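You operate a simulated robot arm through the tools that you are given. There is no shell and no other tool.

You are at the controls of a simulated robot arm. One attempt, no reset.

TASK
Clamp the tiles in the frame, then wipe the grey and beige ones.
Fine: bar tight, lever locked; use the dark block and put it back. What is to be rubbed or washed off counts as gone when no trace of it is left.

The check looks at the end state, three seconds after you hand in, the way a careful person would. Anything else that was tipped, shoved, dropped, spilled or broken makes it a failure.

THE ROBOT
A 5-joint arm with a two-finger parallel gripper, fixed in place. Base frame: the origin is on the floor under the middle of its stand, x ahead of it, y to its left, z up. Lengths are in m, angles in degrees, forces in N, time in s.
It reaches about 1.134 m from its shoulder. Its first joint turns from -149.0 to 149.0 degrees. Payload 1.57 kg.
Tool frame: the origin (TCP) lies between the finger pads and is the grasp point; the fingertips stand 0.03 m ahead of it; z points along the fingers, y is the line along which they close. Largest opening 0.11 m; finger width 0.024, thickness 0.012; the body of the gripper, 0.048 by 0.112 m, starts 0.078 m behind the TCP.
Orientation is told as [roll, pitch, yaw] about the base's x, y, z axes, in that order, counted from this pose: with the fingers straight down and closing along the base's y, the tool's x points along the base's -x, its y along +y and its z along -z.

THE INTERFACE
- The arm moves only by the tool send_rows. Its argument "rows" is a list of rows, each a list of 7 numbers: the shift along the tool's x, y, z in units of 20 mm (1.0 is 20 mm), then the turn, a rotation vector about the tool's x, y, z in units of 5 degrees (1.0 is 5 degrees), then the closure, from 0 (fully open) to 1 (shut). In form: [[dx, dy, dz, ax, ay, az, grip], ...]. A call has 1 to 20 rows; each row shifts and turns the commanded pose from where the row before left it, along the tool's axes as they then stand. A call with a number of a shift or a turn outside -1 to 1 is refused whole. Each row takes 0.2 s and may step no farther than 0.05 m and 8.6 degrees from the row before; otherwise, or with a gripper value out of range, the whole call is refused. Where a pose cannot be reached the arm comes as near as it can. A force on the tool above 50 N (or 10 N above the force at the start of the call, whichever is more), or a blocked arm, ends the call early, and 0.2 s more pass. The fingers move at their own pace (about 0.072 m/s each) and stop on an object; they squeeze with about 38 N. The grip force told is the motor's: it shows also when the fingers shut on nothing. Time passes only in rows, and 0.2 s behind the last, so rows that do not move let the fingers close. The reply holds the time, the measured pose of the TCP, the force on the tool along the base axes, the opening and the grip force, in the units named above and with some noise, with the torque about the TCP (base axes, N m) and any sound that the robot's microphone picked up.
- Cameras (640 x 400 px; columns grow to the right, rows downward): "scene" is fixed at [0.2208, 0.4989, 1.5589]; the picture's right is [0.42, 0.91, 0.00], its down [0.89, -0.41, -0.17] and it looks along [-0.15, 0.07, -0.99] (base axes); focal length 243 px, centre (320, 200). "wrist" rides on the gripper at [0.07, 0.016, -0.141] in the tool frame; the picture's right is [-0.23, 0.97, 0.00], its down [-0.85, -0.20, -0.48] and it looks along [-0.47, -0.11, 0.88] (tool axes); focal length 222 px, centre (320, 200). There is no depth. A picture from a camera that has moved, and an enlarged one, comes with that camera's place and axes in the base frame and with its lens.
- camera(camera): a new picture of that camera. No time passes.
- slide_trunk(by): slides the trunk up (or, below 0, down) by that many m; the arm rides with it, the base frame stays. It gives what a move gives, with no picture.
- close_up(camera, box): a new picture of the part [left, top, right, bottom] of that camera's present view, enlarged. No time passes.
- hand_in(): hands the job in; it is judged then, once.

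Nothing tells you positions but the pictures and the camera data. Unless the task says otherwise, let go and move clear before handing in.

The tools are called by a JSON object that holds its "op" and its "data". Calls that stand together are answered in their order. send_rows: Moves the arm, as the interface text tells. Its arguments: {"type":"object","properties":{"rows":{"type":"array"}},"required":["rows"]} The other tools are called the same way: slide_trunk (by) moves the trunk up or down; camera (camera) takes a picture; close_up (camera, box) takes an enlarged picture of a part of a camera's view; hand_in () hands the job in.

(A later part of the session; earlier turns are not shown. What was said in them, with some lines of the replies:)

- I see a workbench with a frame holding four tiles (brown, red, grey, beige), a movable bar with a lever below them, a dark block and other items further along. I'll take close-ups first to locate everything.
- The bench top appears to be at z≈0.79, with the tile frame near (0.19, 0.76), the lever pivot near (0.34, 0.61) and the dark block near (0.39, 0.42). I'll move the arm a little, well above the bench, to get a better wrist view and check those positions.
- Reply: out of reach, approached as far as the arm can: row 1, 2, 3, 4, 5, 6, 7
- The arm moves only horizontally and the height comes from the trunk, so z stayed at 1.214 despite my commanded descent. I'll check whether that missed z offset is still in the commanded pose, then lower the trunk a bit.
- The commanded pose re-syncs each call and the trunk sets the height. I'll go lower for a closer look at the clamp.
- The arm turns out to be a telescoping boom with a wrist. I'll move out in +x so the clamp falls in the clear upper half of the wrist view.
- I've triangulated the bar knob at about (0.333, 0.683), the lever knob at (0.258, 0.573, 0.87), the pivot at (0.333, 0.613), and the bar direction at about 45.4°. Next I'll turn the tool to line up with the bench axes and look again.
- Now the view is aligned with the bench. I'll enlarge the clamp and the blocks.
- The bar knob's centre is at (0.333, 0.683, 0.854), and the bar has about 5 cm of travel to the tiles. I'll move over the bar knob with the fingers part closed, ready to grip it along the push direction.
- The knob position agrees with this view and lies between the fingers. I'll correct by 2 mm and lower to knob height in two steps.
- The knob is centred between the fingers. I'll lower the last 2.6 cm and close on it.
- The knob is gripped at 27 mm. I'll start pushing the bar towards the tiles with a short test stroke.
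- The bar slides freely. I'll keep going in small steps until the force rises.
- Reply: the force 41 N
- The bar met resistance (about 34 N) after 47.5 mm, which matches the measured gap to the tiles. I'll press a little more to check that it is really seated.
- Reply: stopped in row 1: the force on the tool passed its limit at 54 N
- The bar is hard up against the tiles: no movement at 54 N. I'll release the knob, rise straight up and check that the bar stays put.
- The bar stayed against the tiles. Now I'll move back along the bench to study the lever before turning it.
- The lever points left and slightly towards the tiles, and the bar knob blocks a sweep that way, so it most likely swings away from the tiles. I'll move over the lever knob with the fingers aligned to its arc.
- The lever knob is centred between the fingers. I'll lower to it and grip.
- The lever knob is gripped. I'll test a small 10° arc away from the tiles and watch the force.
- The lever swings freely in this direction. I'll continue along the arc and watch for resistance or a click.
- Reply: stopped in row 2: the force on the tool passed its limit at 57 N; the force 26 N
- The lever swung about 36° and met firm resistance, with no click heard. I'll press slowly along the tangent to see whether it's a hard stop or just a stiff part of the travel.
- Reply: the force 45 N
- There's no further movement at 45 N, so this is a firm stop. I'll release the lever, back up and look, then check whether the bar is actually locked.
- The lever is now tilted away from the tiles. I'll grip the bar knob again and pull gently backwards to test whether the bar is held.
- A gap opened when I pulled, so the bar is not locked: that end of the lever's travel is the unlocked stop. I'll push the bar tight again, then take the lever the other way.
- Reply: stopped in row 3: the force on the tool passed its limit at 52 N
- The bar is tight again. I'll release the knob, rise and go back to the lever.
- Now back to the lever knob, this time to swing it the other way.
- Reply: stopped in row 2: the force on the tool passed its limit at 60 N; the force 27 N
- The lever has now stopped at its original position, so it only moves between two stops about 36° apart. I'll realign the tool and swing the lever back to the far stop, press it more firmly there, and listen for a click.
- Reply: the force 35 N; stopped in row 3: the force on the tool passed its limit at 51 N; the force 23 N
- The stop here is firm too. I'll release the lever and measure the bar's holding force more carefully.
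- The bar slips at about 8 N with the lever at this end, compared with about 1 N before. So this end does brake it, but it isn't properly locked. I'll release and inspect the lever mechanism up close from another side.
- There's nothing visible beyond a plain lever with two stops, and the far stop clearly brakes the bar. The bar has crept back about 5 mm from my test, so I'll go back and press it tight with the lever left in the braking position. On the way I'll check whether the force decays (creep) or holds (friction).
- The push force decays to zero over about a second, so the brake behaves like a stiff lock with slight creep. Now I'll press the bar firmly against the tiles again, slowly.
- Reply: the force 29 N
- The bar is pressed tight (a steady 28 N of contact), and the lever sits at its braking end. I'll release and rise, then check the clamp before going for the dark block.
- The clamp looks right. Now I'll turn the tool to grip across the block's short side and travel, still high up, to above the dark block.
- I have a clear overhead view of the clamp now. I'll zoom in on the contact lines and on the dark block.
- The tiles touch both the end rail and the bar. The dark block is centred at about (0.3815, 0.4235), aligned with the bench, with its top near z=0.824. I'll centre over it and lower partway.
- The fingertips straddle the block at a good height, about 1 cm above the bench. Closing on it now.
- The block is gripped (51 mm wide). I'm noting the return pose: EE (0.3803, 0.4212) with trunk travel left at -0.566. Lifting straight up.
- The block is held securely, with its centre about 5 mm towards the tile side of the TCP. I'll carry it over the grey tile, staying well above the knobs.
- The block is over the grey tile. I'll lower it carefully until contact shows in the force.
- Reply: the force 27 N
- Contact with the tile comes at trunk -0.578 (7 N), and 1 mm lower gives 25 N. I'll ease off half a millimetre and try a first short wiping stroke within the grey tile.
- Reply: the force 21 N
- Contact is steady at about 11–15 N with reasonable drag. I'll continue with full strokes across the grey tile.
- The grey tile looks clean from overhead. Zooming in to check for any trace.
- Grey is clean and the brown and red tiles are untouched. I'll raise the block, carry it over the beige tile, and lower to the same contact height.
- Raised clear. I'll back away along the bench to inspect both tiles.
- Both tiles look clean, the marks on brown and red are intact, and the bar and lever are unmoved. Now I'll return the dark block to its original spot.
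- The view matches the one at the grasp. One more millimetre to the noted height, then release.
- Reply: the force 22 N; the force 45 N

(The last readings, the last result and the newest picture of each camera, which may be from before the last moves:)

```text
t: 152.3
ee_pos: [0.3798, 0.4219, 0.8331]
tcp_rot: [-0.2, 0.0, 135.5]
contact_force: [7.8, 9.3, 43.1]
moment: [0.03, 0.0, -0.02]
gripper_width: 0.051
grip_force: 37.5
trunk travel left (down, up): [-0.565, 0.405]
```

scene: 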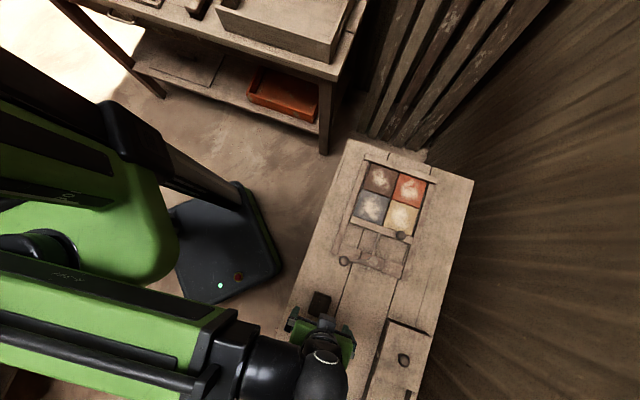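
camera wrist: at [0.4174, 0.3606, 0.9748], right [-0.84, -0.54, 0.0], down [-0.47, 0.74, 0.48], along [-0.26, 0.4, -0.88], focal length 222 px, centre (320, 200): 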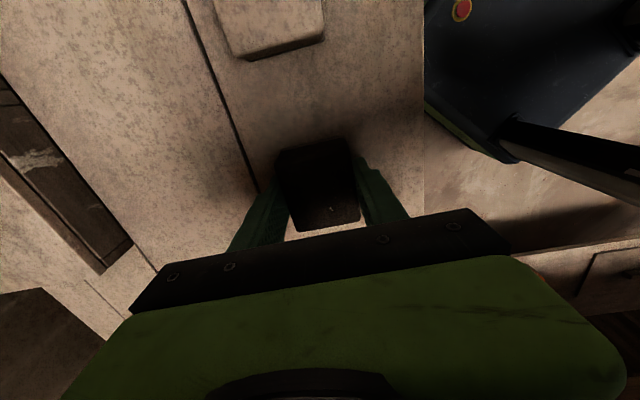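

It's firmly on the bench now, a little too firmly. I'll relieve the pressure first, then open.

{"op": "slide_trunk", "data": {"by": 0.0015}}

{"op": "send_rows", "data": {"rows": [[0, 0, 0, 0, 0, 0, 0.45], [0, 0, 0, 0, 0, 0, 0.2], [0, 0, 0, 0, 0, 0, 0], [0, 0, 0, 0, 0, 0, 0]]}}

{"op": "slide_trunk", "data": {"by": 0.12}}

{"op": "camera", "data": {"camera": "wrist"}}

{"op": "close_up", "data": {"camera": "wrist", "box": [240, 90, 400, 190]}}

```text
t: 152.8
ee_pos: [0.38, 0.4208, 0.8336]
tcp_rot: [0.0, 0.0, 135.5]
contact_force: [3.8, 4.3, 13.6]
moment: [0.18, -0.13, -0.01]
gripper_width: 0.0509
grip_force: 37.7
trunk travel left (down, up): [-0.566, 0.404]
```

```text
t: 153.8
ee_pos: [0.381, 0.4222, 0.8322]
tcp_rot: [-0.1, 0.0, 135.5]
contact_force: [-0.3, -0.2, 1.1]
moment: [0.01, 0.03, 0.02]
gripper_width: 0.1099
grip_force: 0.0
trunk travel left (down, up): [-0.566, 0.404]
```

```text
t: 155.3
ee_pos: [0.3801, 0.4219, 0.9527]
tcp_rot: [-0.1, 0.0, 135.6]
contact_force: [-0.4, 0.0, -0.1]
moment: [0.02, 0.01, -0.01]
gripper_width: 0.1101
grip_force: 0.0
trunk travel left (down, up): [-0.686, 0.284]
```

```text
taken
camera wrist: at [0.4174, 0.3607, 1.0946], right [-0.84, -0.54, 0.0], down [-0.47, 0.74, 0.48], along [-0.26, 0.4, -0.88], focal length 222 px, centre (320, 200)
```

wrist: 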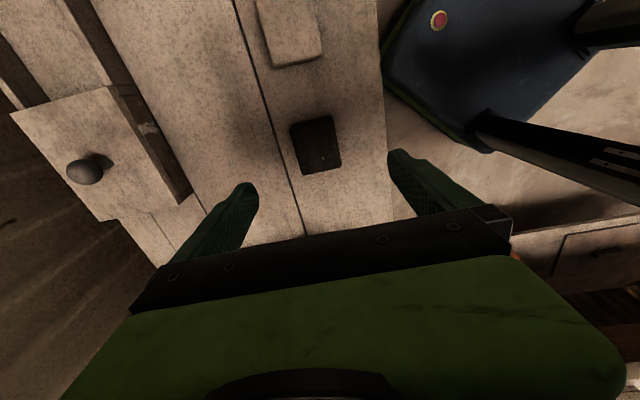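

```text
4.00 times, centred on (320, 140) of wrist
camera zoom: at [0.4174, 0.3607, 1.0946], right [-0.84, -0.54, 0.0], down [-0.47, 0.74, 0.48], along [-0.26, 0.4, -0.88], focal length 888 px, centre (320, 440)
```

zoom: 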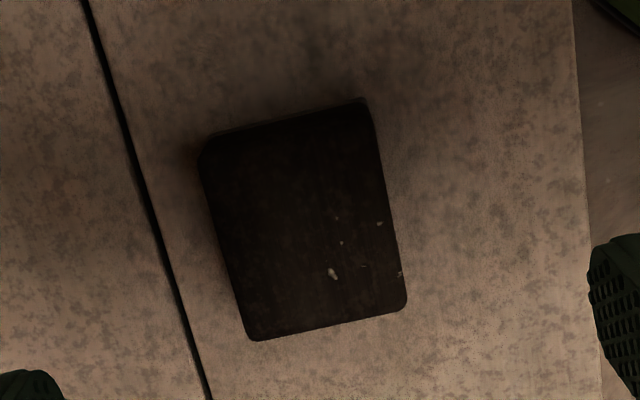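

The block is back in place. Now I'll return to a viewing pose over the frame to inspect the tiles and the clamp closely.

{"op": "send_rows", "data": {"rows": [[0, 0, 0, 0, 0, 1, 0], [0, 0, 0, 0, 0, 1, 0], [0, 0, 0, 0, 0, 1, 0], [0, 0, 0, 0, 0, 1, 0], [0, 0, 0, 0, 0, 1, 0], [0, 0, 0, 0, 0, 1, 0], [0, 0, 0, 0, 0, 1, 0], [0, 0, 0, 0, 0, 1, 0], [0, 0, 0, 0, 0, 1, 0], [0, 0, 0, 0, 0, 1, 0.2], [0, 0, 0, 0, 0, 1, 0.45], [0, 0, 0, 0, 0, 1, 0.45], [0, 0, 0, 0, 0, 1, 0.45], [0, 0, 0, 0, 0, 1, 0.45], [0, 0, 0, 0, 0, 1, 0.45], [0, 0, 0, 0, 0, 1, 0.45], [0, 0, 0, 0, 0, 1, 0.45], [0, 0, 0, 0, 0, 1, 0.45]]}}

{"op": "send_rows", "data": {"rows": [[-0.545, 0.951, 0, 0, 0, 0, 0.45], [-0.545, 0.951, 0, 0, 0, 0, 0.45], [-0.545, 0.951, 0, 0, 0, 0, 0.45], [-0.545, 0.951, 0, 0, 0, 0, 0.45], [-0.545, 0.951, 0, 0, 0, 0, 0.45], [-0.545, 0.951, 0, 0, 0, 0, 0.45], [-0.545, 0.951, 0, 0, 0, 0, 0.45], [-0.545, 0.951, 0, 0, 0, 0, 0.45], [-0.545, 0.951, 0, 0, 0, 0, 0.45], [-0.545, 0.951, 0, 0, 0, 0, 0.45], [-0.545, 0.951, 0, 0, 0, 0, 0.45], [-0.545, 0.951, 0, 0, 0, 0, 0.45], [-0.545, 0.951, 0, 0, 0, 0, 0.45], [-0.545, 0.951, 0, 0, 0, 0, 0.45]]}}

{"op": "camera", "data": {"camera": "wrist"}}

{"op": "close_up", "data": {"camera": "wrist", "box": [260, 0, 520, 180]}}

{"op": "close_up", "data": {"camera": "scene", "box": [250, 260, 450, 400]}}

```text
t: 159.1
ee_pos: [0.3809, 0.4226, 0.9539]
tcp_rot: [0.1, -0.1, 45.4]
contact_force: [-0.8, 0.0, -0.4]
moment: [-0.05, -0.01, 0.01]
gripper_width: 0.0605
grip_force: 0.0
trunk travel left (down, up): [-0.686, 0.284]
```

```text
t: 162.1
ee_pos: [0.2966, 0.7174, 0.9527]
tcp_rot: [0.0, 0.0, 45.4]
contact_force: [-0.1, -0.7, -0.2]
moment: [0.0, -0.02, -0.03]
gripper_width: 0.0605
grip_force: 0.0
trunk travel left (down, up): [-0.686, 0.284]
```

```text
taken
camera wrist: at [0.235, 0.6787, 1.0944], right [-0.53, 0.84, 0.0], down [0.74, 0.47, 0.48], along [0.41, 0.26, -0.88], focal length 222 px, centre (320, 200)
```

wrist: 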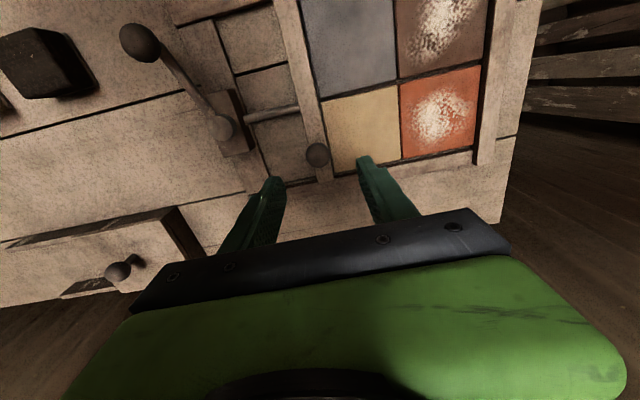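

```text
2.22 times, centred on (390, 90) of wrist
camera zoom: at [0.235, 0.6787, 1.0944], right [-0.53, 0.84, 0.0], down [0.74, 0.47, 0.48], along [0.41, 0.26, -0.88], focal length 494 px, centre (164, 444)
```

zoom: 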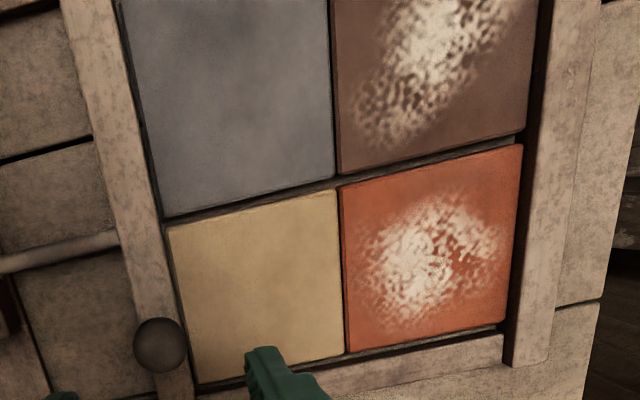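

```text
2.86 times, centred on (350, 330) of scene
camera zoom: at [0.2208, 0.4989, 1.5589], right [0.42, 0.91, 0.0], down [0.89, -0.41, -0.17], along [-0.15, 0.07, -0.99], focal length 695 px, centre (234, -171)
```

zoom: 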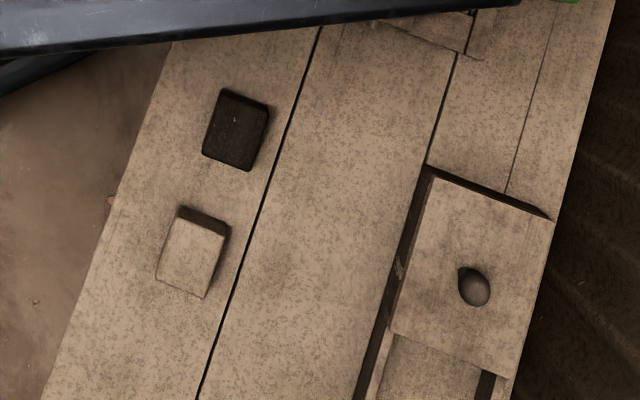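

The dark block sits at its original place, within a millimetre or two. I'll zoom in hard on the wiped tiles for any faint residue, and on the bar contact.

{"op": "close_up", "data": {"camera": "wrist", "box": [300, 0, 400, 90]}}

{"op": "close_up", "data": {"camera": "wrist", "box": [315, 75, 405, 170]}}

{"op": "close_up", "data": {"camera": "wrist", "box": [290, 40, 350, 160]}}

{"op": "close_up", "data": {"camera": "wrist", "box": [100, 0, 300, 180]}}

```text
4.44 times, centred on (350, 45) of wrist
camera zoom: at [0.235, 0.6787, 1.0944], right [-0.53, 0.84, 0.0], down [0.74, 0.47, 0.48], along [0.41, 0.26, -0.88], focal length 987 px, centre (187, 889)
```

zoom: 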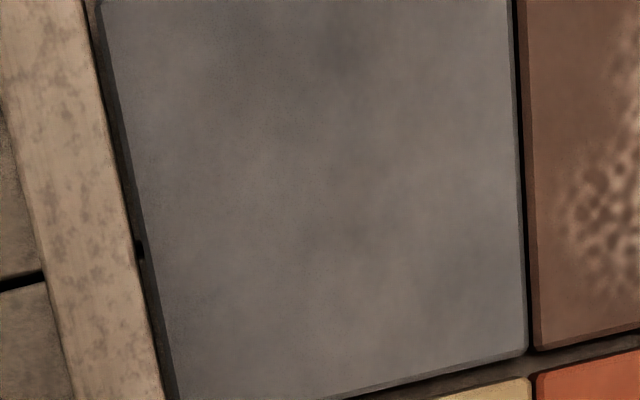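

```text
4.21 times, centred on (360, 122) of wrist
camera zoom: at [0.235, 0.6787, 1.0944], right [-0.53, 0.84, 0.0], down [0.74, 0.47, 0.48], along [0.41, 0.26, -0.88], focal length 935 px, centre (152, 526)
```

zoom: 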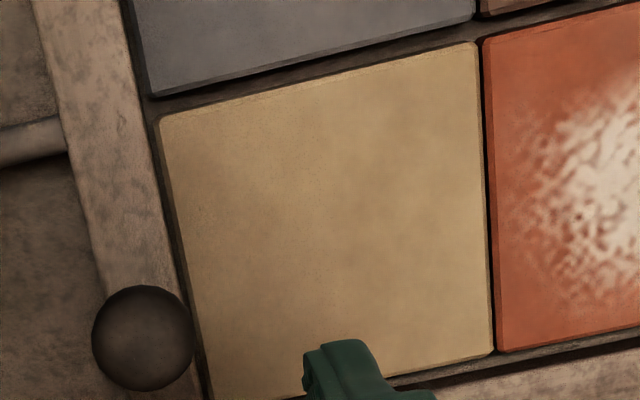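

```text
3.33 times, centred on (320, 100) of wrist
camera zoom: at [0.235, 0.6787, 1.0944], right [-0.53, 0.84, 0.0], down [0.74, 0.47, 0.48], along [0.41, 0.26, -0.88], focal length 740 px, centre (320, 533)
```

zoom: 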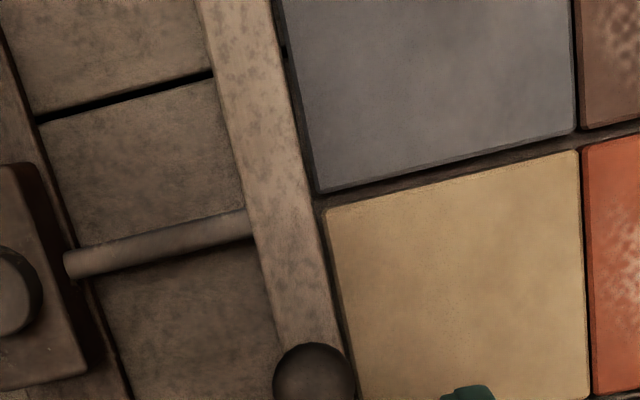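

```text
2.22 times, centred on (200, 90) of wrist
camera zoom: at [0.235, 0.6787, 1.0944], right [-0.53, 0.84, 0.0], down [0.74, 0.47, 0.48], along [0.41, 0.26, -0.88], focal length 494 px, centre (587, 444)
```

zoom: 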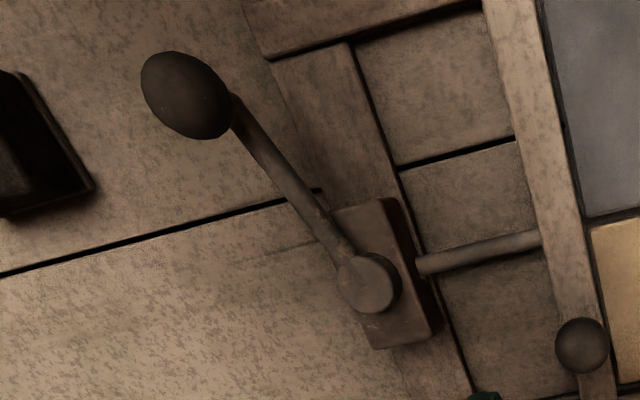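

The tiles are clean. I'm not fully convinced the bar is truly flush, though: there's a thin dark strip between it and the tiles. I'll look at that strip at the highest magnification.

{"op": "close_up", "data": {"camera": "wrist", "box": [300, 40, 330, 60]}}

{"op": "close_up", "data": {"camera": "wrist", "box": [310, 80, 340, 100]}}

{"op": "close_up", "data": {"camera": "wrist", "box": [380, 60, 410, 80]}}

{"op": "close_up", "data": {"camera": "scene", "box": [320, 140, 480, 290]}}

```text
16.00 times, centred on (315, 50) of wrist
camera zoom: at [0.235, 0.6787, 1.0944], right [-0.53, 0.84, 0.0], down [0.74, 0.47, 0.48], along [0.41, 0.26, -0.88], focal length 3554 px, centre (400, 2600)
```

zoom: 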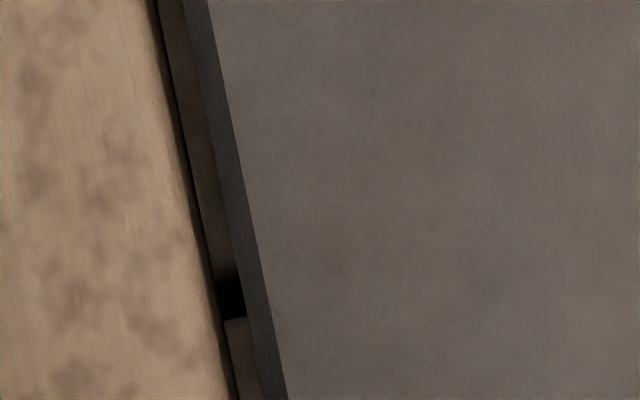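

```text
16.00 times, centred on (325, 90) of wrist
camera zoom: at [0.235, 0.6787, 1.0944], right [-0.53, 0.84, 0.0], down [0.74, 0.47, 0.48], along [0.41, 0.26, -0.88], focal length 3554 px, centre (240, 1960)
```

zoom: 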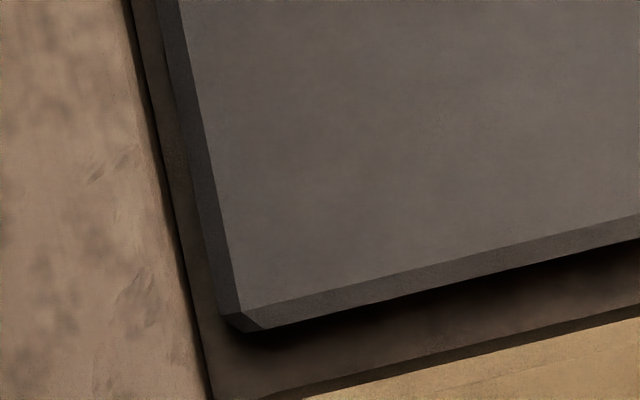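

```text
16.00 times, centred on (395, 70) of wrist
camera zoom: at [0.235, 0.6787, 1.0944], right [-0.53, 0.84, 0.0], down [0.74, 0.47, 0.48], along [0.41, 0.26, -0.88], focal length 3554 px, centre (-880, 2280)
```

zoom: 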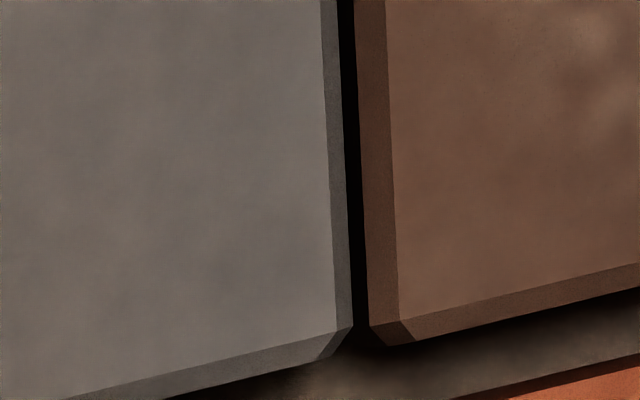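

```text
2.67 times, centred on (400, 215) of scene
camera zoom: at [0.2208, 0.4989, 1.5589], right [0.42, 0.91, 0.0], down [0.89, -0.41, -0.17], along [-0.15, 0.07, -0.99], focal length 648 px, centre (107, 160)
```

zoom: 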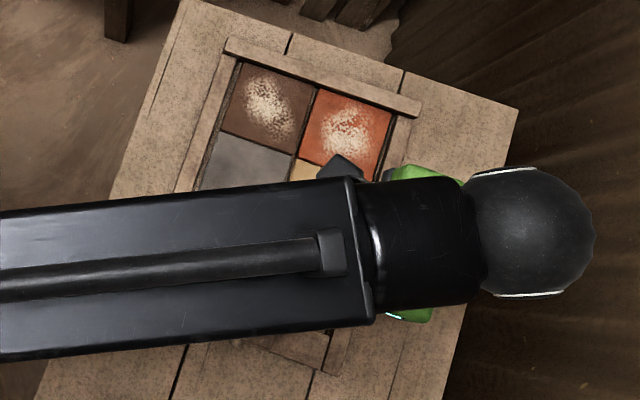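

At this magnification there's a real gap of about 2 mm between bar and grey tile, and about 1 mm between grey and brown, so the stack isn't squeezed tight. I'll look at the end-rail side too.

{"op": "close_up", "data": {"camera": "wrist", "box": [460, 60, 500, 87]}}

{"op": "close_up", "data": {"camera": "wrist", "box": [455, 100, 495, 127]}}

{"op": "close_up", "data": {"camera": "wrist", "box": [320, 100, 350, 120]}}

{"op": "close_up", "data": {"camera": "wrist", "box": [385, 100, 415, 120]}}

```text
14.81 times, centred on (480, 74) of wrist
camera zoom: at [0.235, 0.6787, 1.0944], right [-0.53, 0.84, 0.0], down [0.74, 0.47, 0.48], along [0.41, 0.26, -0.88], focal length 3291 px, centre (-2050, 2074)
```

zoom: 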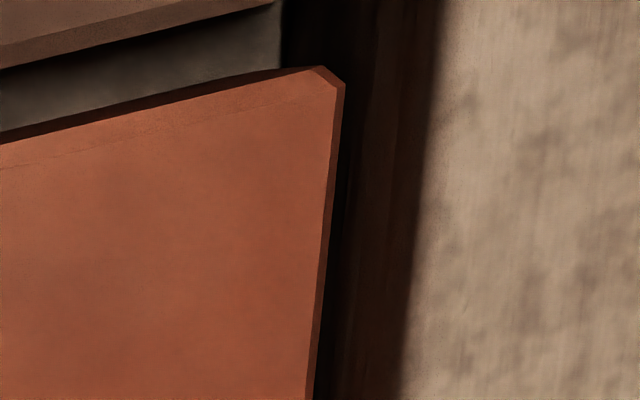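

```text
14.81 times, centred on (475, 114) of wrist
camera zoom: at [0.235, 0.6787, 1.0944], right [-0.53, 0.84, 0.0], down [0.74, 0.47, 0.48], along [0.41, 0.26, -0.88], focal length 3291 px, centre (-1976, 1482)
```

zoom: 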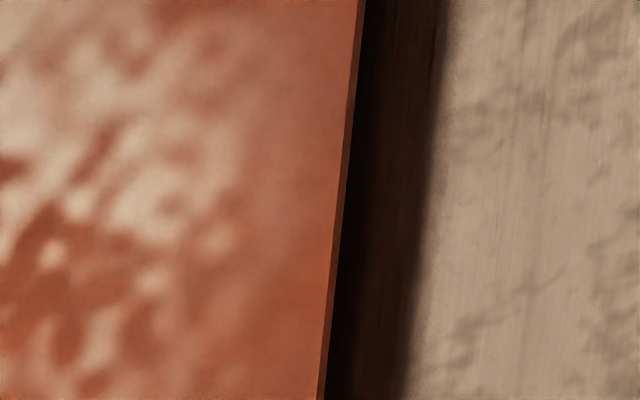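

```text
16.00 times, centred on (335, 110) of wrist
camera zoom: at [0.235, 0.6787, 1.0944], right [-0.53, 0.84, 0.0], down [0.74, 0.47, 0.48], along [0.41, 0.26, -0.88], focal length 3554 px, centre (80, 1640)
```

zoom: 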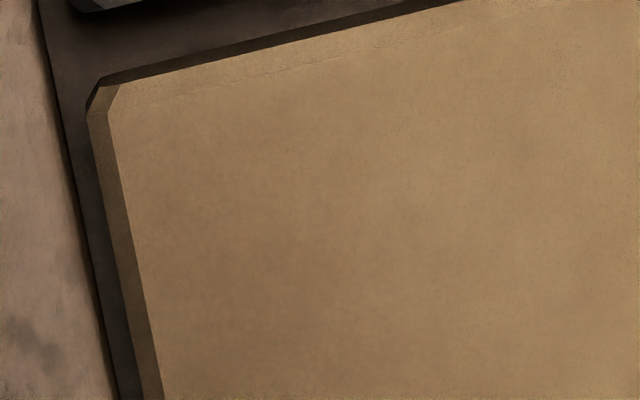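

```text
16.00 times, centred on (400, 110) of wrist
camera zoom: at [0.235, 0.6787, 1.0944], right [-0.53, 0.84, 0.0], down [0.74, 0.47, 0.48], along [0.41, 0.26, -0.88], focal length 3554 px, centre (-960, 1640)
```

zoom: 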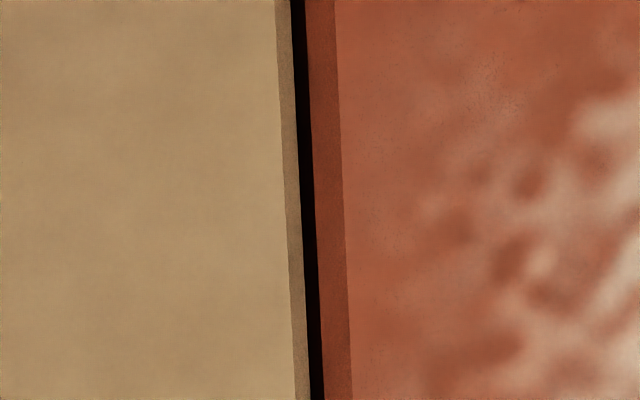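

Now I'll grip the bar knob again, press, and take the same magnified view under load to see what really happens at the contact.

{"op": "send_rows", "data": {"rows": [[0, -0.07, 0, 0, 0, 0, 0.45]]}}

{"op": "slide_trunk", "data": {"by": -0.088}}

{"op": "send_rows", "data": {"rows": [[0, 0, 0, 0, 0, 0, 0.65], [0, 0, 0, 0, 0, 0, 0.75], [0, 0, 0, 0, 0, 0, 0.9], [0, 0, 0, 0, 0, 0, 0.9]]}}

{"op": "close_up", "data": {"camera": "wrist", "box": [305, 100, 345, 127]}}

{"op": "close_up", "data": {"camera": "wrist", "box": [410, 80, 450, 107]}}

```text
t: 162.5
ee_pos: [0.2994, 0.7162, 0.9518]
tcp_rot: [0.0, 0.0, 45.5]
contact_force: [-0.7, 0.0, -0.2]
moment: [-0.02, 0.01, -0.01]
gripper_width: 0.0603
grip_force: 0.1
trunk travel left (down, up): [-0.686, 0.284]
```

```text
t: 163.7
ee_pos: [0.2985, 0.7163, 0.865]
tcp_rot: [0.0, 0.0, 45.5]
contact_force: [-0.6, -0.3, 0.8]
moment: [0.01, 0.0, 0.01]
gripper_width: 0.0608
grip_force: 0.1
trunk travel left (down, up): [-0.598, 0.372]
```

```text
t: 164.7
ee_pos: [0.2985, 0.7145, 0.8642]
tcp_rot: [-0.1, 0.0, 45.4]
contact_force: [3.2, -6.2, -2.7]
moment: [-0.05, -0.07, -0.01]
gripper_width: 0.027
grip_force: 36.9
trunk travel left (down, up): [-0.598, 0.372]
```

```text
14.81 times, centred on (325, 114) of wrist
camera zoom: at [0.2369, 0.6769, 1.0066], right [-0.53, 0.84, 0.0], down [0.74, 0.47, 0.48], along [0.41, 0.26, -0.88], focal length 3291 px, centre (246, 1482)
```

zoom: 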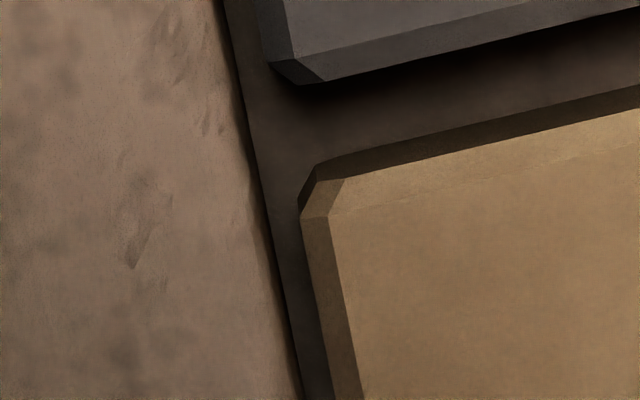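

```text
14.81 times, centred on (430, 94) of wrist
camera zoom: at [0.2369, 0.6769, 1.0066], right [-0.53, 0.84, 0.0], down [0.74, 0.47, 0.48], along [0.41, 0.26, -0.88], focal length 3291 px, centre (-1310, 1778)
```

zoom: 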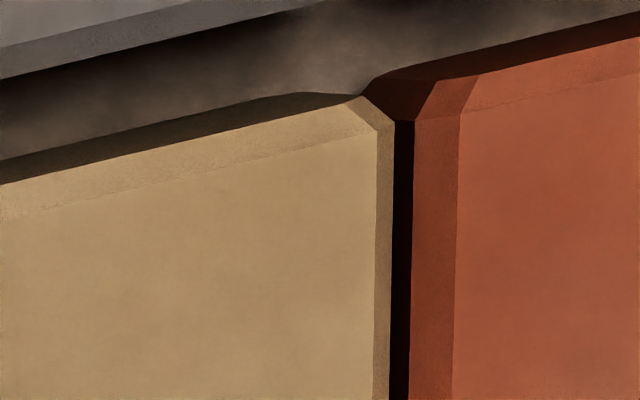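

{"op": "send_rows", "data": {"rows": [[0, 0.1, 0, 0, 0, 0, 0.9], [0, 0.05, 0, 0, 0, 0, 0.9], [0, 0, 0, 0, 0, 0, 0.9], [0, 0, 0, 0, 0, 0, 0.9]]}}

{"op": "close_up", "data": {"camera": "wrist", "box": [305, 100, 345, 127]}}

{"op": "close_up", "data": {"camera": "wrist", "box": [410, 80, 450, 107]}}

```text
t: 165.7
ee_pos: [0.2985, 0.7173, 0.8657]
tcp_rot: [-0.2, 0.1, 45.3]
contact_force: [16.0, -31.4, -17.2]
moment: [-0.04, -0.21, -0.18]
gripper_width: 0.0269
grip_force: 38.0
trunk travel left (down, up): [-0.598, 0.372]
```

```text
14.81 times, centred on (325, 114) of wrist
camera zoom: at [0.2365, 0.6776, 1.0067], right [-0.53, 0.85, 0.0], down [0.74, 0.47, 0.48], along [0.41, 0.25, -0.88], focal length 3291 px, centre (246, 1482)
```

zoom: 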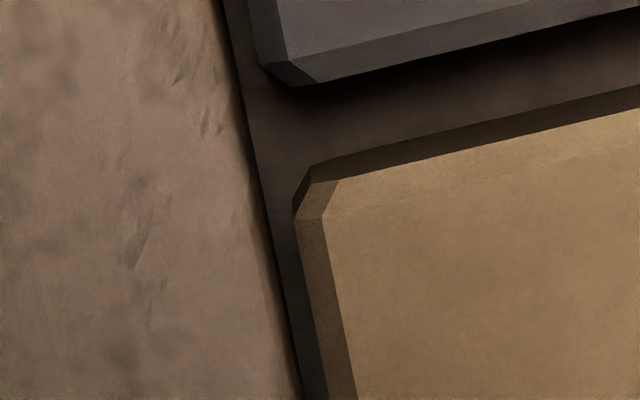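

```text
14.81 times, centred on (430, 94) of wrist
camera zoom: at [0.2365, 0.6776, 1.0067], right [-0.53, 0.85, 0.0], down [0.74, 0.47, 0.48], along [0.41, 0.25, -0.88], focal length 3291 px, centre (-1310, 1778)
```

zoom: 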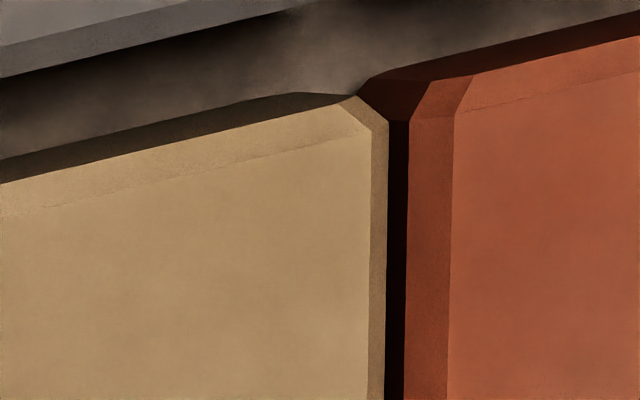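

Even under 33 N a thin visible strip remains, so I need to know whether the bar really pushes the tiles. I'll release, move the arm aside, and compare with the original overhead views to see whether the tiles shifted during the first push.

{"op": "send_rows", "data": {"rows": [[0, 0, 0, 0, 0, 0, 0.65], [0, 0, 0, 0, 0, 0, 0.45], [0, 0, 0, 0, 0, 0, 0.45]]}}

{"op": "slide_trunk", "data": {"by": 0.1}}

{"op": "send_rows", "data": {"rows": [[0, -1, 0, 0, 0, 0, 0.45], [0, -1, 0, 0, 0, 0, 0.45], [0, -1, 0, 0, 0, 0, 0.45], [0, -1, 0, 0, 0, 0, 0.45], [0, -1, 0, 0, 0, 0, 0.45], [0, -1, 0, 0, 0, 0, 0.45], [0, -1, 0, 0, 0, 0, 0.45], [0, -1, 0, 0, 0, 0, 0.45], [0, -1, 0, 0, 0, 0, 0.45], [0, -1, 0, 0, 0, 0, 0.45], [0, -1, 0, 0, 0, 0, 0.45], [0, -1, 0, 0, 0, 0, 0.45]]}}

{"op": "close_up", "data": {"camera": "scene", "box": [335, 225, 425, 285]}}

{"op": "close_up", "data": {"camera": "scene", "box": [320, 140, 480, 290]}}

```text
t: 166.5
ee_pos: [0.2962, 0.7198, 0.8658]
tcp_rot: [-0.1, -0.1, 45.5]
contact_force: [-0.6, -0.1, -0.8]
moment: [0.04, 0.02, 0.01]
gripper_width: 0.0605
grip_force: 0.0
trunk travel left (down, up): [-0.598, 0.372]
```

```text
t: 167.8
ee_pos: [0.2968, 0.7185, 0.9657]
tcp_rot: [0.0, 0.0, 45.5]
contact_force: [-0.6, 0.6, 0.3]
moment: [0.02, 0.0, -0.01]
gripper_width: 0.0609
grip_force: 0.0
trunk travel left (down, up): [-0.698, 0.272]
```

```text
t: 170.4
ee_pos: [0.468, 0.5507, 0.9642]
tcp_rot: [-0.1, 0.0, 45.5]
contact_force: [-0.5, -0.2, 1.3]
moment: [0.0, 0.03, 0.0]
gripper_width: 0.0603
grip_force: 0.1
trunk travel left (down, up): [-0.698, 0.272]
```

```text
6.67 times, centred on (380, 255) of scene
camera zoom: at [0.2208, 0.4989, 1.5589], right [0.42, 0.91, 0.0], down [0.89, -0.41, -0.17], along [-0.15, 0.07, -0.99], focal length 1621 px, centre (-80, -167)
```

zoom: 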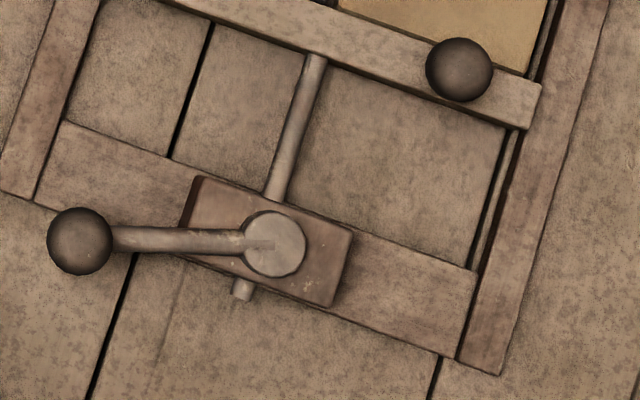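

```text
2.67 times, centred on (400, 215) of scene
camera zoom: at [0.2208, 0.4989, 1.5589], right [0.42, 0.91, 0.0], down [0.89, -0.41, -0.17], along [-0.15, 0.07, -0.99], focal length 648 px, centre (107, 160)
```

zoom: 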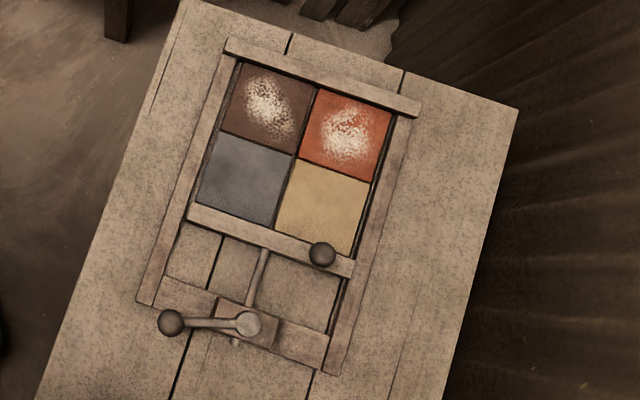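

The tiles haven't moved at all from the original layout, so the stack has no slack the bar can take up; it simply stops hard there. I'd like an oblique look at the bar-tile contact, so I'll test at this safe spot whether the wrist can tilt.

{"op": "send_rows", "data": {"rows": [[0, 0, 0, 0, 1, 0, 0.45], [0, 0, 0, 0, 1, 0, 0.45]]}}

{"op": "camera", "data": {"camera": "wrist"}}

```text
t: 171.1
ee_pos: [0.4675, 0.5501, 0.9692]
tcp_rot: [0.1, 10.0, 45.5]
contact_force: [-0.1, 0.6, -0.2]
moment: [-0.02, -0.03, -0.01]
gripper_width: 0.0605
grip_force: 0.1
out of reach, approached as far as the arm can: row 2
trunk travel left (down, up): [-0.698, 0.272]
```

```text
taken
camera wrist: at [0.4239, 0.5298, 1.1201], right [-0.54, 0.84, -0.04], down [0.79, 0.52, 0.32], along [0.29, 0.14, -0.95], focal length 222 px, centre (320, 200)
```

wrist: 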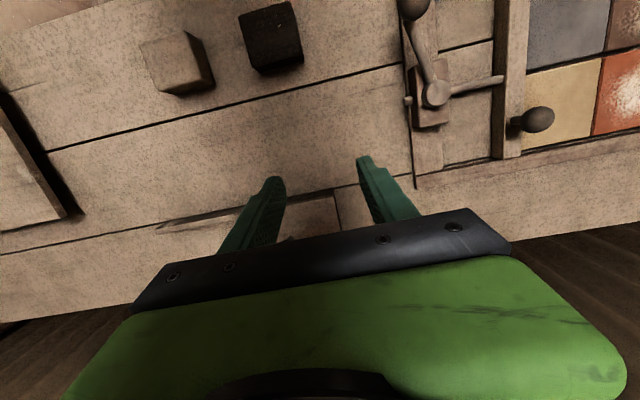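

The wrist can tilt. I'll undo this tilt, move to the left side of the frame, and tilt the other way for an oblique look at the end of the bar where it meets the grey tile.

{"op": "send_rows", "data": {"rows": [[0, 0, 0, 0, -1, 0, 0.45], [0, 0, 0, 0, -1, 0, 0.45]]}}

{"op": "send_rows", "data": {"rows": [[0.768, 0.958, 0, 0, 0, 0, 0.45], [0.768, 0.958, 0, 0, 0, 0, 0.45], [0.768, 0.958, 0, 0, 0, 0, 0.45], [0.768, 0.958, 0, 0, 0, 0, 0.45], [0.768, 0.958, 0, 0, 0, 0, 0.45], [0.768, 0.958, 0, 0, 0, 0, 0.45], [0.768, 0.958, 0, 0, 0, 0, 0.45], [0.768, 0.958, 0, 0, 0, 0, 0.45], [0.768, 0.958, 0, 0, 0, 0, 0.45], [0.768, 0.958, 0, 0, 0, 0, 0.45], [0.768, 0.958, 0, 0, 0, 0, 0.45], [0.768, 0.958, 0, 0, 0, 0, 0.45], [0.768, 0.958, 0, 0, 0, 0, 0.45]]}}

{"op": "send_rows", "data": {"rows": [[0, 0, 0, 0, -1, 0, 0.45], [0, 0, 0, 0, -1, 0, 0.45], [0, 0, 0, 0, -1, 0, 0.45], [0, 0, 0, 0, -1, 0, 0.45]]}}

{"op": "camera", "data": {"camera": "wrist"}}

```text
t: 171.7
ee_pos: [0.4671, 0.552, 0.9656]
tcp_rot: [-0.1, -0.1, 45.5]
contact_force: [-0.2, 0.8, 0.5]
moment: [-0.02, 0.0, -0.01]
gripper_width: 0.0606
grip_force: 0.0
out of reach, approached as far as the arm can: row 2
trunk travel left (down, up): [-0.698, 0.272]
```

```text
t: 174.4
ee_pos: [0.148, 0.5826, 0.9653]
tcp_rot: [-0.1, 0.0, 45.6]
contact_force: [-0.3, 0.1, -0.7]
moment: [-0.01, -0.02, 0.05]
gripper_width: 0.0605
grip_force: 0.2
trunk travel left (down, up): [-0.698, 0.272]
```

```text
t: 175.4
ee_pos: [0.1488, 0.5822, 0.9807]
tcp_rot: [0.0, -20.1, 45.5]
contact_force: [0.5, 0.1, -0.2]
moment: [0.01, -0.02, -0.02]
gripper_width: 0.0606
grip_force: 0.0
out of reach, approached as far as the arm can: row 2, 3, 4
trunk travel left (down, up): [-0.698, 0.272]
```

```text
taken
camera wrist: at [0.0554, 0.5118, 1.0886], right [-0.54, 0.83, 0.08], down [0.59, 0.32, 0.74], along [0.6, 0.45, -0.66], focal length 222 px, centre (320, 200)
```

wrist: 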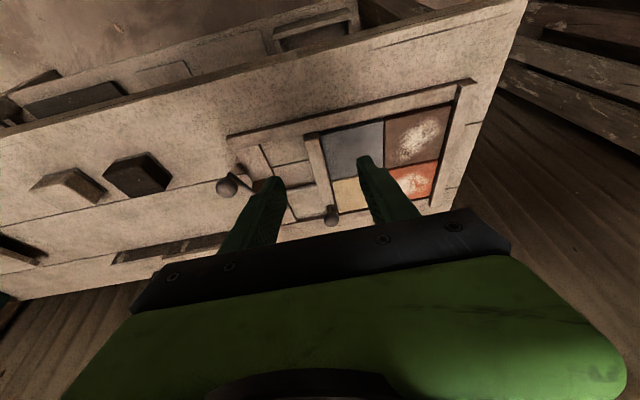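

{"op": "close_up", "data": {"camera": "wrist", "box": [280, 110, 360, 170]}}

{"op": "close_up", "data": {"camera": "wrist", "box": [300, 120, 330, 140]}}

{"op": "close_up", "data": {"camera": "wrist", "box": [210, 140, 290, 220]}}

```text
6.67 times, centred on (320, 140) of wrist
camera zoom: at [0.0554, 0.5118, 1.0886], right [-0.54, 0.83, 0.08], down [0.59, 0.32, 0.74], along [0.6, 0.45, -0.66], focal length 1481 px, centre (320, 600)
```

zoom: 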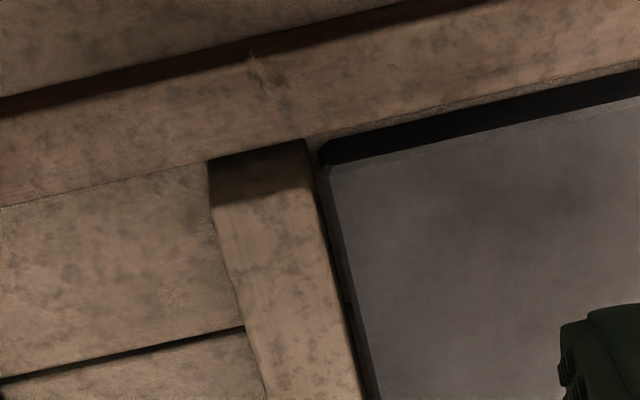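

```text
16.00 times, centred on (315, 130) of wrist
camera zoom: at [0.0554, 0.5118, 1.0886], right [-0.54, 0.83, 0.08], down [0.59, 0.32, 0.74], along [0.6, 0.45, -0.66], focal length 3554 px, centre (400, 1320)
```

zoom: 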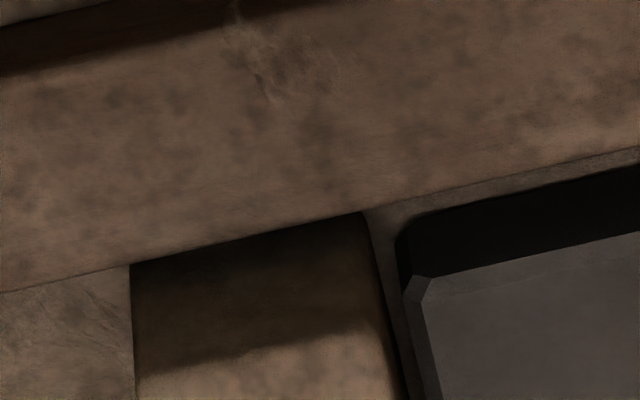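

```text
5.00 times, centred on (250, 180) of wrist
camera zoom: at [0.0554, 0.5118, 1.0886], right [-0.54, 0.83, 0.08], down [0.59, 0.32, 0.74], along [0.6, 0.45, -0.66], focal length 1111 px, centre (670, 300)
```

zoom: 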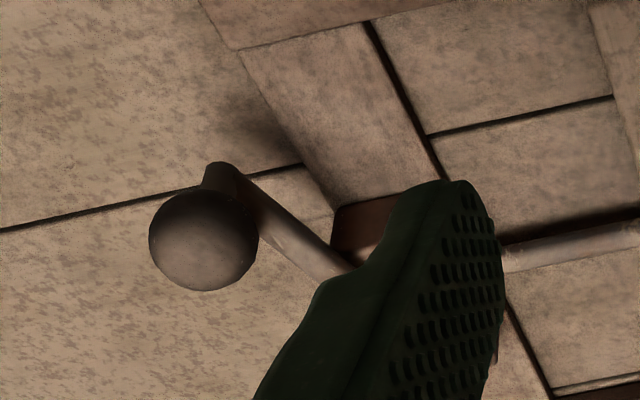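

From this angle the bar runs parallel to the tile with the same thin seam (about 1–2 mm) that I see at every joint in the frame, so it is at its hard stop against the tile stack. I'll untilt, rise and retreat towards the start pose, then do a last overhead inspection.

{"op": "send_rows", "data": {"rows": [[0, 0, 0, 0, 1, 0, 0.45], [0, 0, 0, 0, 1, 0, 0.45], [0, 0, 0, 0, 1, 0, 0.45], [0, 0, 0, 0, 1, 0, 0.45]]}}

{"op": "slide_trunk", "data": {"by": 0.15}}

{"op": "send_rows", "data": {"rows": [[0.9, 0.6, 0, 0, 0, 0, 0.3], [0.9, 0.6, 0, 0, 0, 0, 0], [0.9, 0.6, 0, 0, 0, 0, 0], [0.9, 0.6, 0, 0, 0, 0, 0], [0.9, 0.6, 0, 0, 0, 0, 0]]}}

{"op": "camera", "data": {"camera": "scene"}}

{"op": "close_up", "data": {"camera": "scene", "box": [350, 180, 430, 240]}}

```text
t: 176.4
ee_pos: [0.1497, 0.5818, 0.9657]
tcp_rot: [-0.1, 0.0, 45.6]
contact_force: [0.8, -0.2, -0.1]
moment: [0.04, -0.03, 0.01]
gripper_width: 0.0606
grip_force: 0.2
out of reach, approached as far as the arm can: row 1, 2, 4
trunk travel left (down, up): [-0.698, 0.272]
```

```text
t: 178.2
ee_pos: [0.1484, 0.5831, 1.1151]
tcp_rot: [0.1, -0.1, 45.6]
contact_force: [-0.8, 0.5, 0.4]
moment: [0.0, -0.02, 0.01]
gripper_width: 0.0604
grip_force: 0.1
trunk travel left (down, up): [-0.848, 0.122]
```

```text
t: 179.4
ee_pos: [0.0428, 0.5609, 1.1145]
tcp_rot: [0.0, -0.1, 45.7]
contact_force: [0.9, -0.6, 0.5]
moment: [0.02, -0.02, -0.02]
gripper_width: 0.1097
grip_force: 0.1
trunk travel left (down, up): [-0.848, 0.122]
```

```text
taken
```

scene: 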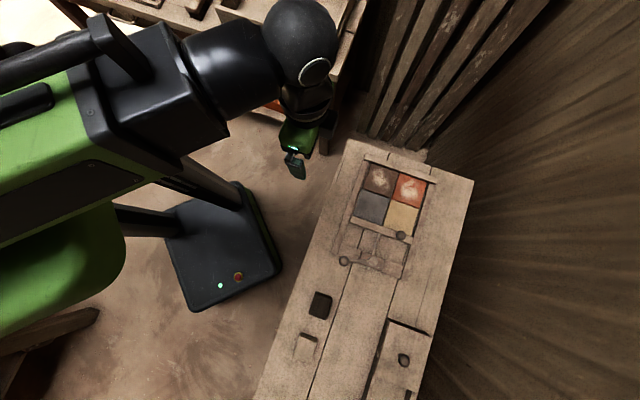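

```text
6.67 times, centred on (390, 210) of scene
camera zoom: at [0.2208, 0.4989, 1.5589], right [0.42, 0.91, 0.0], down [0.89, -0.41, -0.17], along [-0.15, 0.07, -0.99], focal length 1621 px, centre (-147, 133)
```

zoom: 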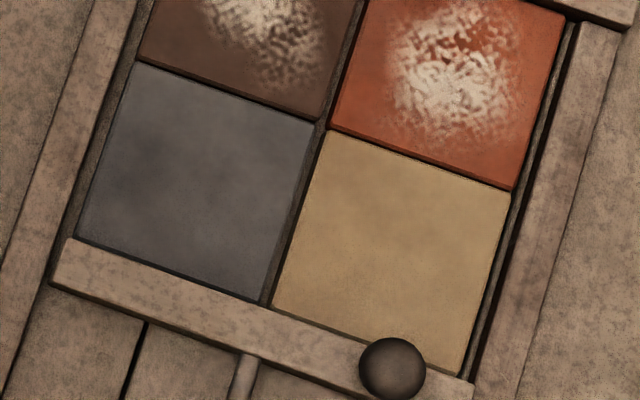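

Final check from overhead:
- **Wiped tiles:** grey and beige are clean.
- **Other tiles:** the marks on brown and red are untouched.
- **Clamp:** the bar is at its stop against the tiles, and the lever is over at its locking stop. The bar slid freely before I turned the lever and resists now, but I heard no click.
- **Dark block:** back in its place.

The gripper is empty and clear, so I'm handing in.

{"op": "hand_in", "data": {}}

```text
The job is handed in.
```

I handed in the job: the tiles are clamped and the grey and beige ones are wiped. I'm not certain the check will accept the clamp as tight and locked.

- **Wiping:** I used the dark block on the grey and beige tiles, and no trace shows on either in close-up views. The marks on the brown and red tiles are as they were.
- **Bar:** I pushed it towards the tiles until it stopped hard, with no further movement at 54 N. A seam of about 2 mm is still visible between bar and tiles, and the tiles themselves didn't move. I couldn't tell whether the bar touches them or stops just short.
- **Lever:** it only travels between two stops about 35° apart, and I left it at the far one. The bar slid freely before I turned the lever. Now it resists, but still creeps a few millimetres under a steady pull or push of about 10 N. I never heard a click.
- **Dark block:** it is back within 1–2 mm of its original place. When setting it down I briefly pressed it onto the bench at 43 N, then eased off before letting go.

Nothing else was touched, and the gripper was open and clear before I handed in.
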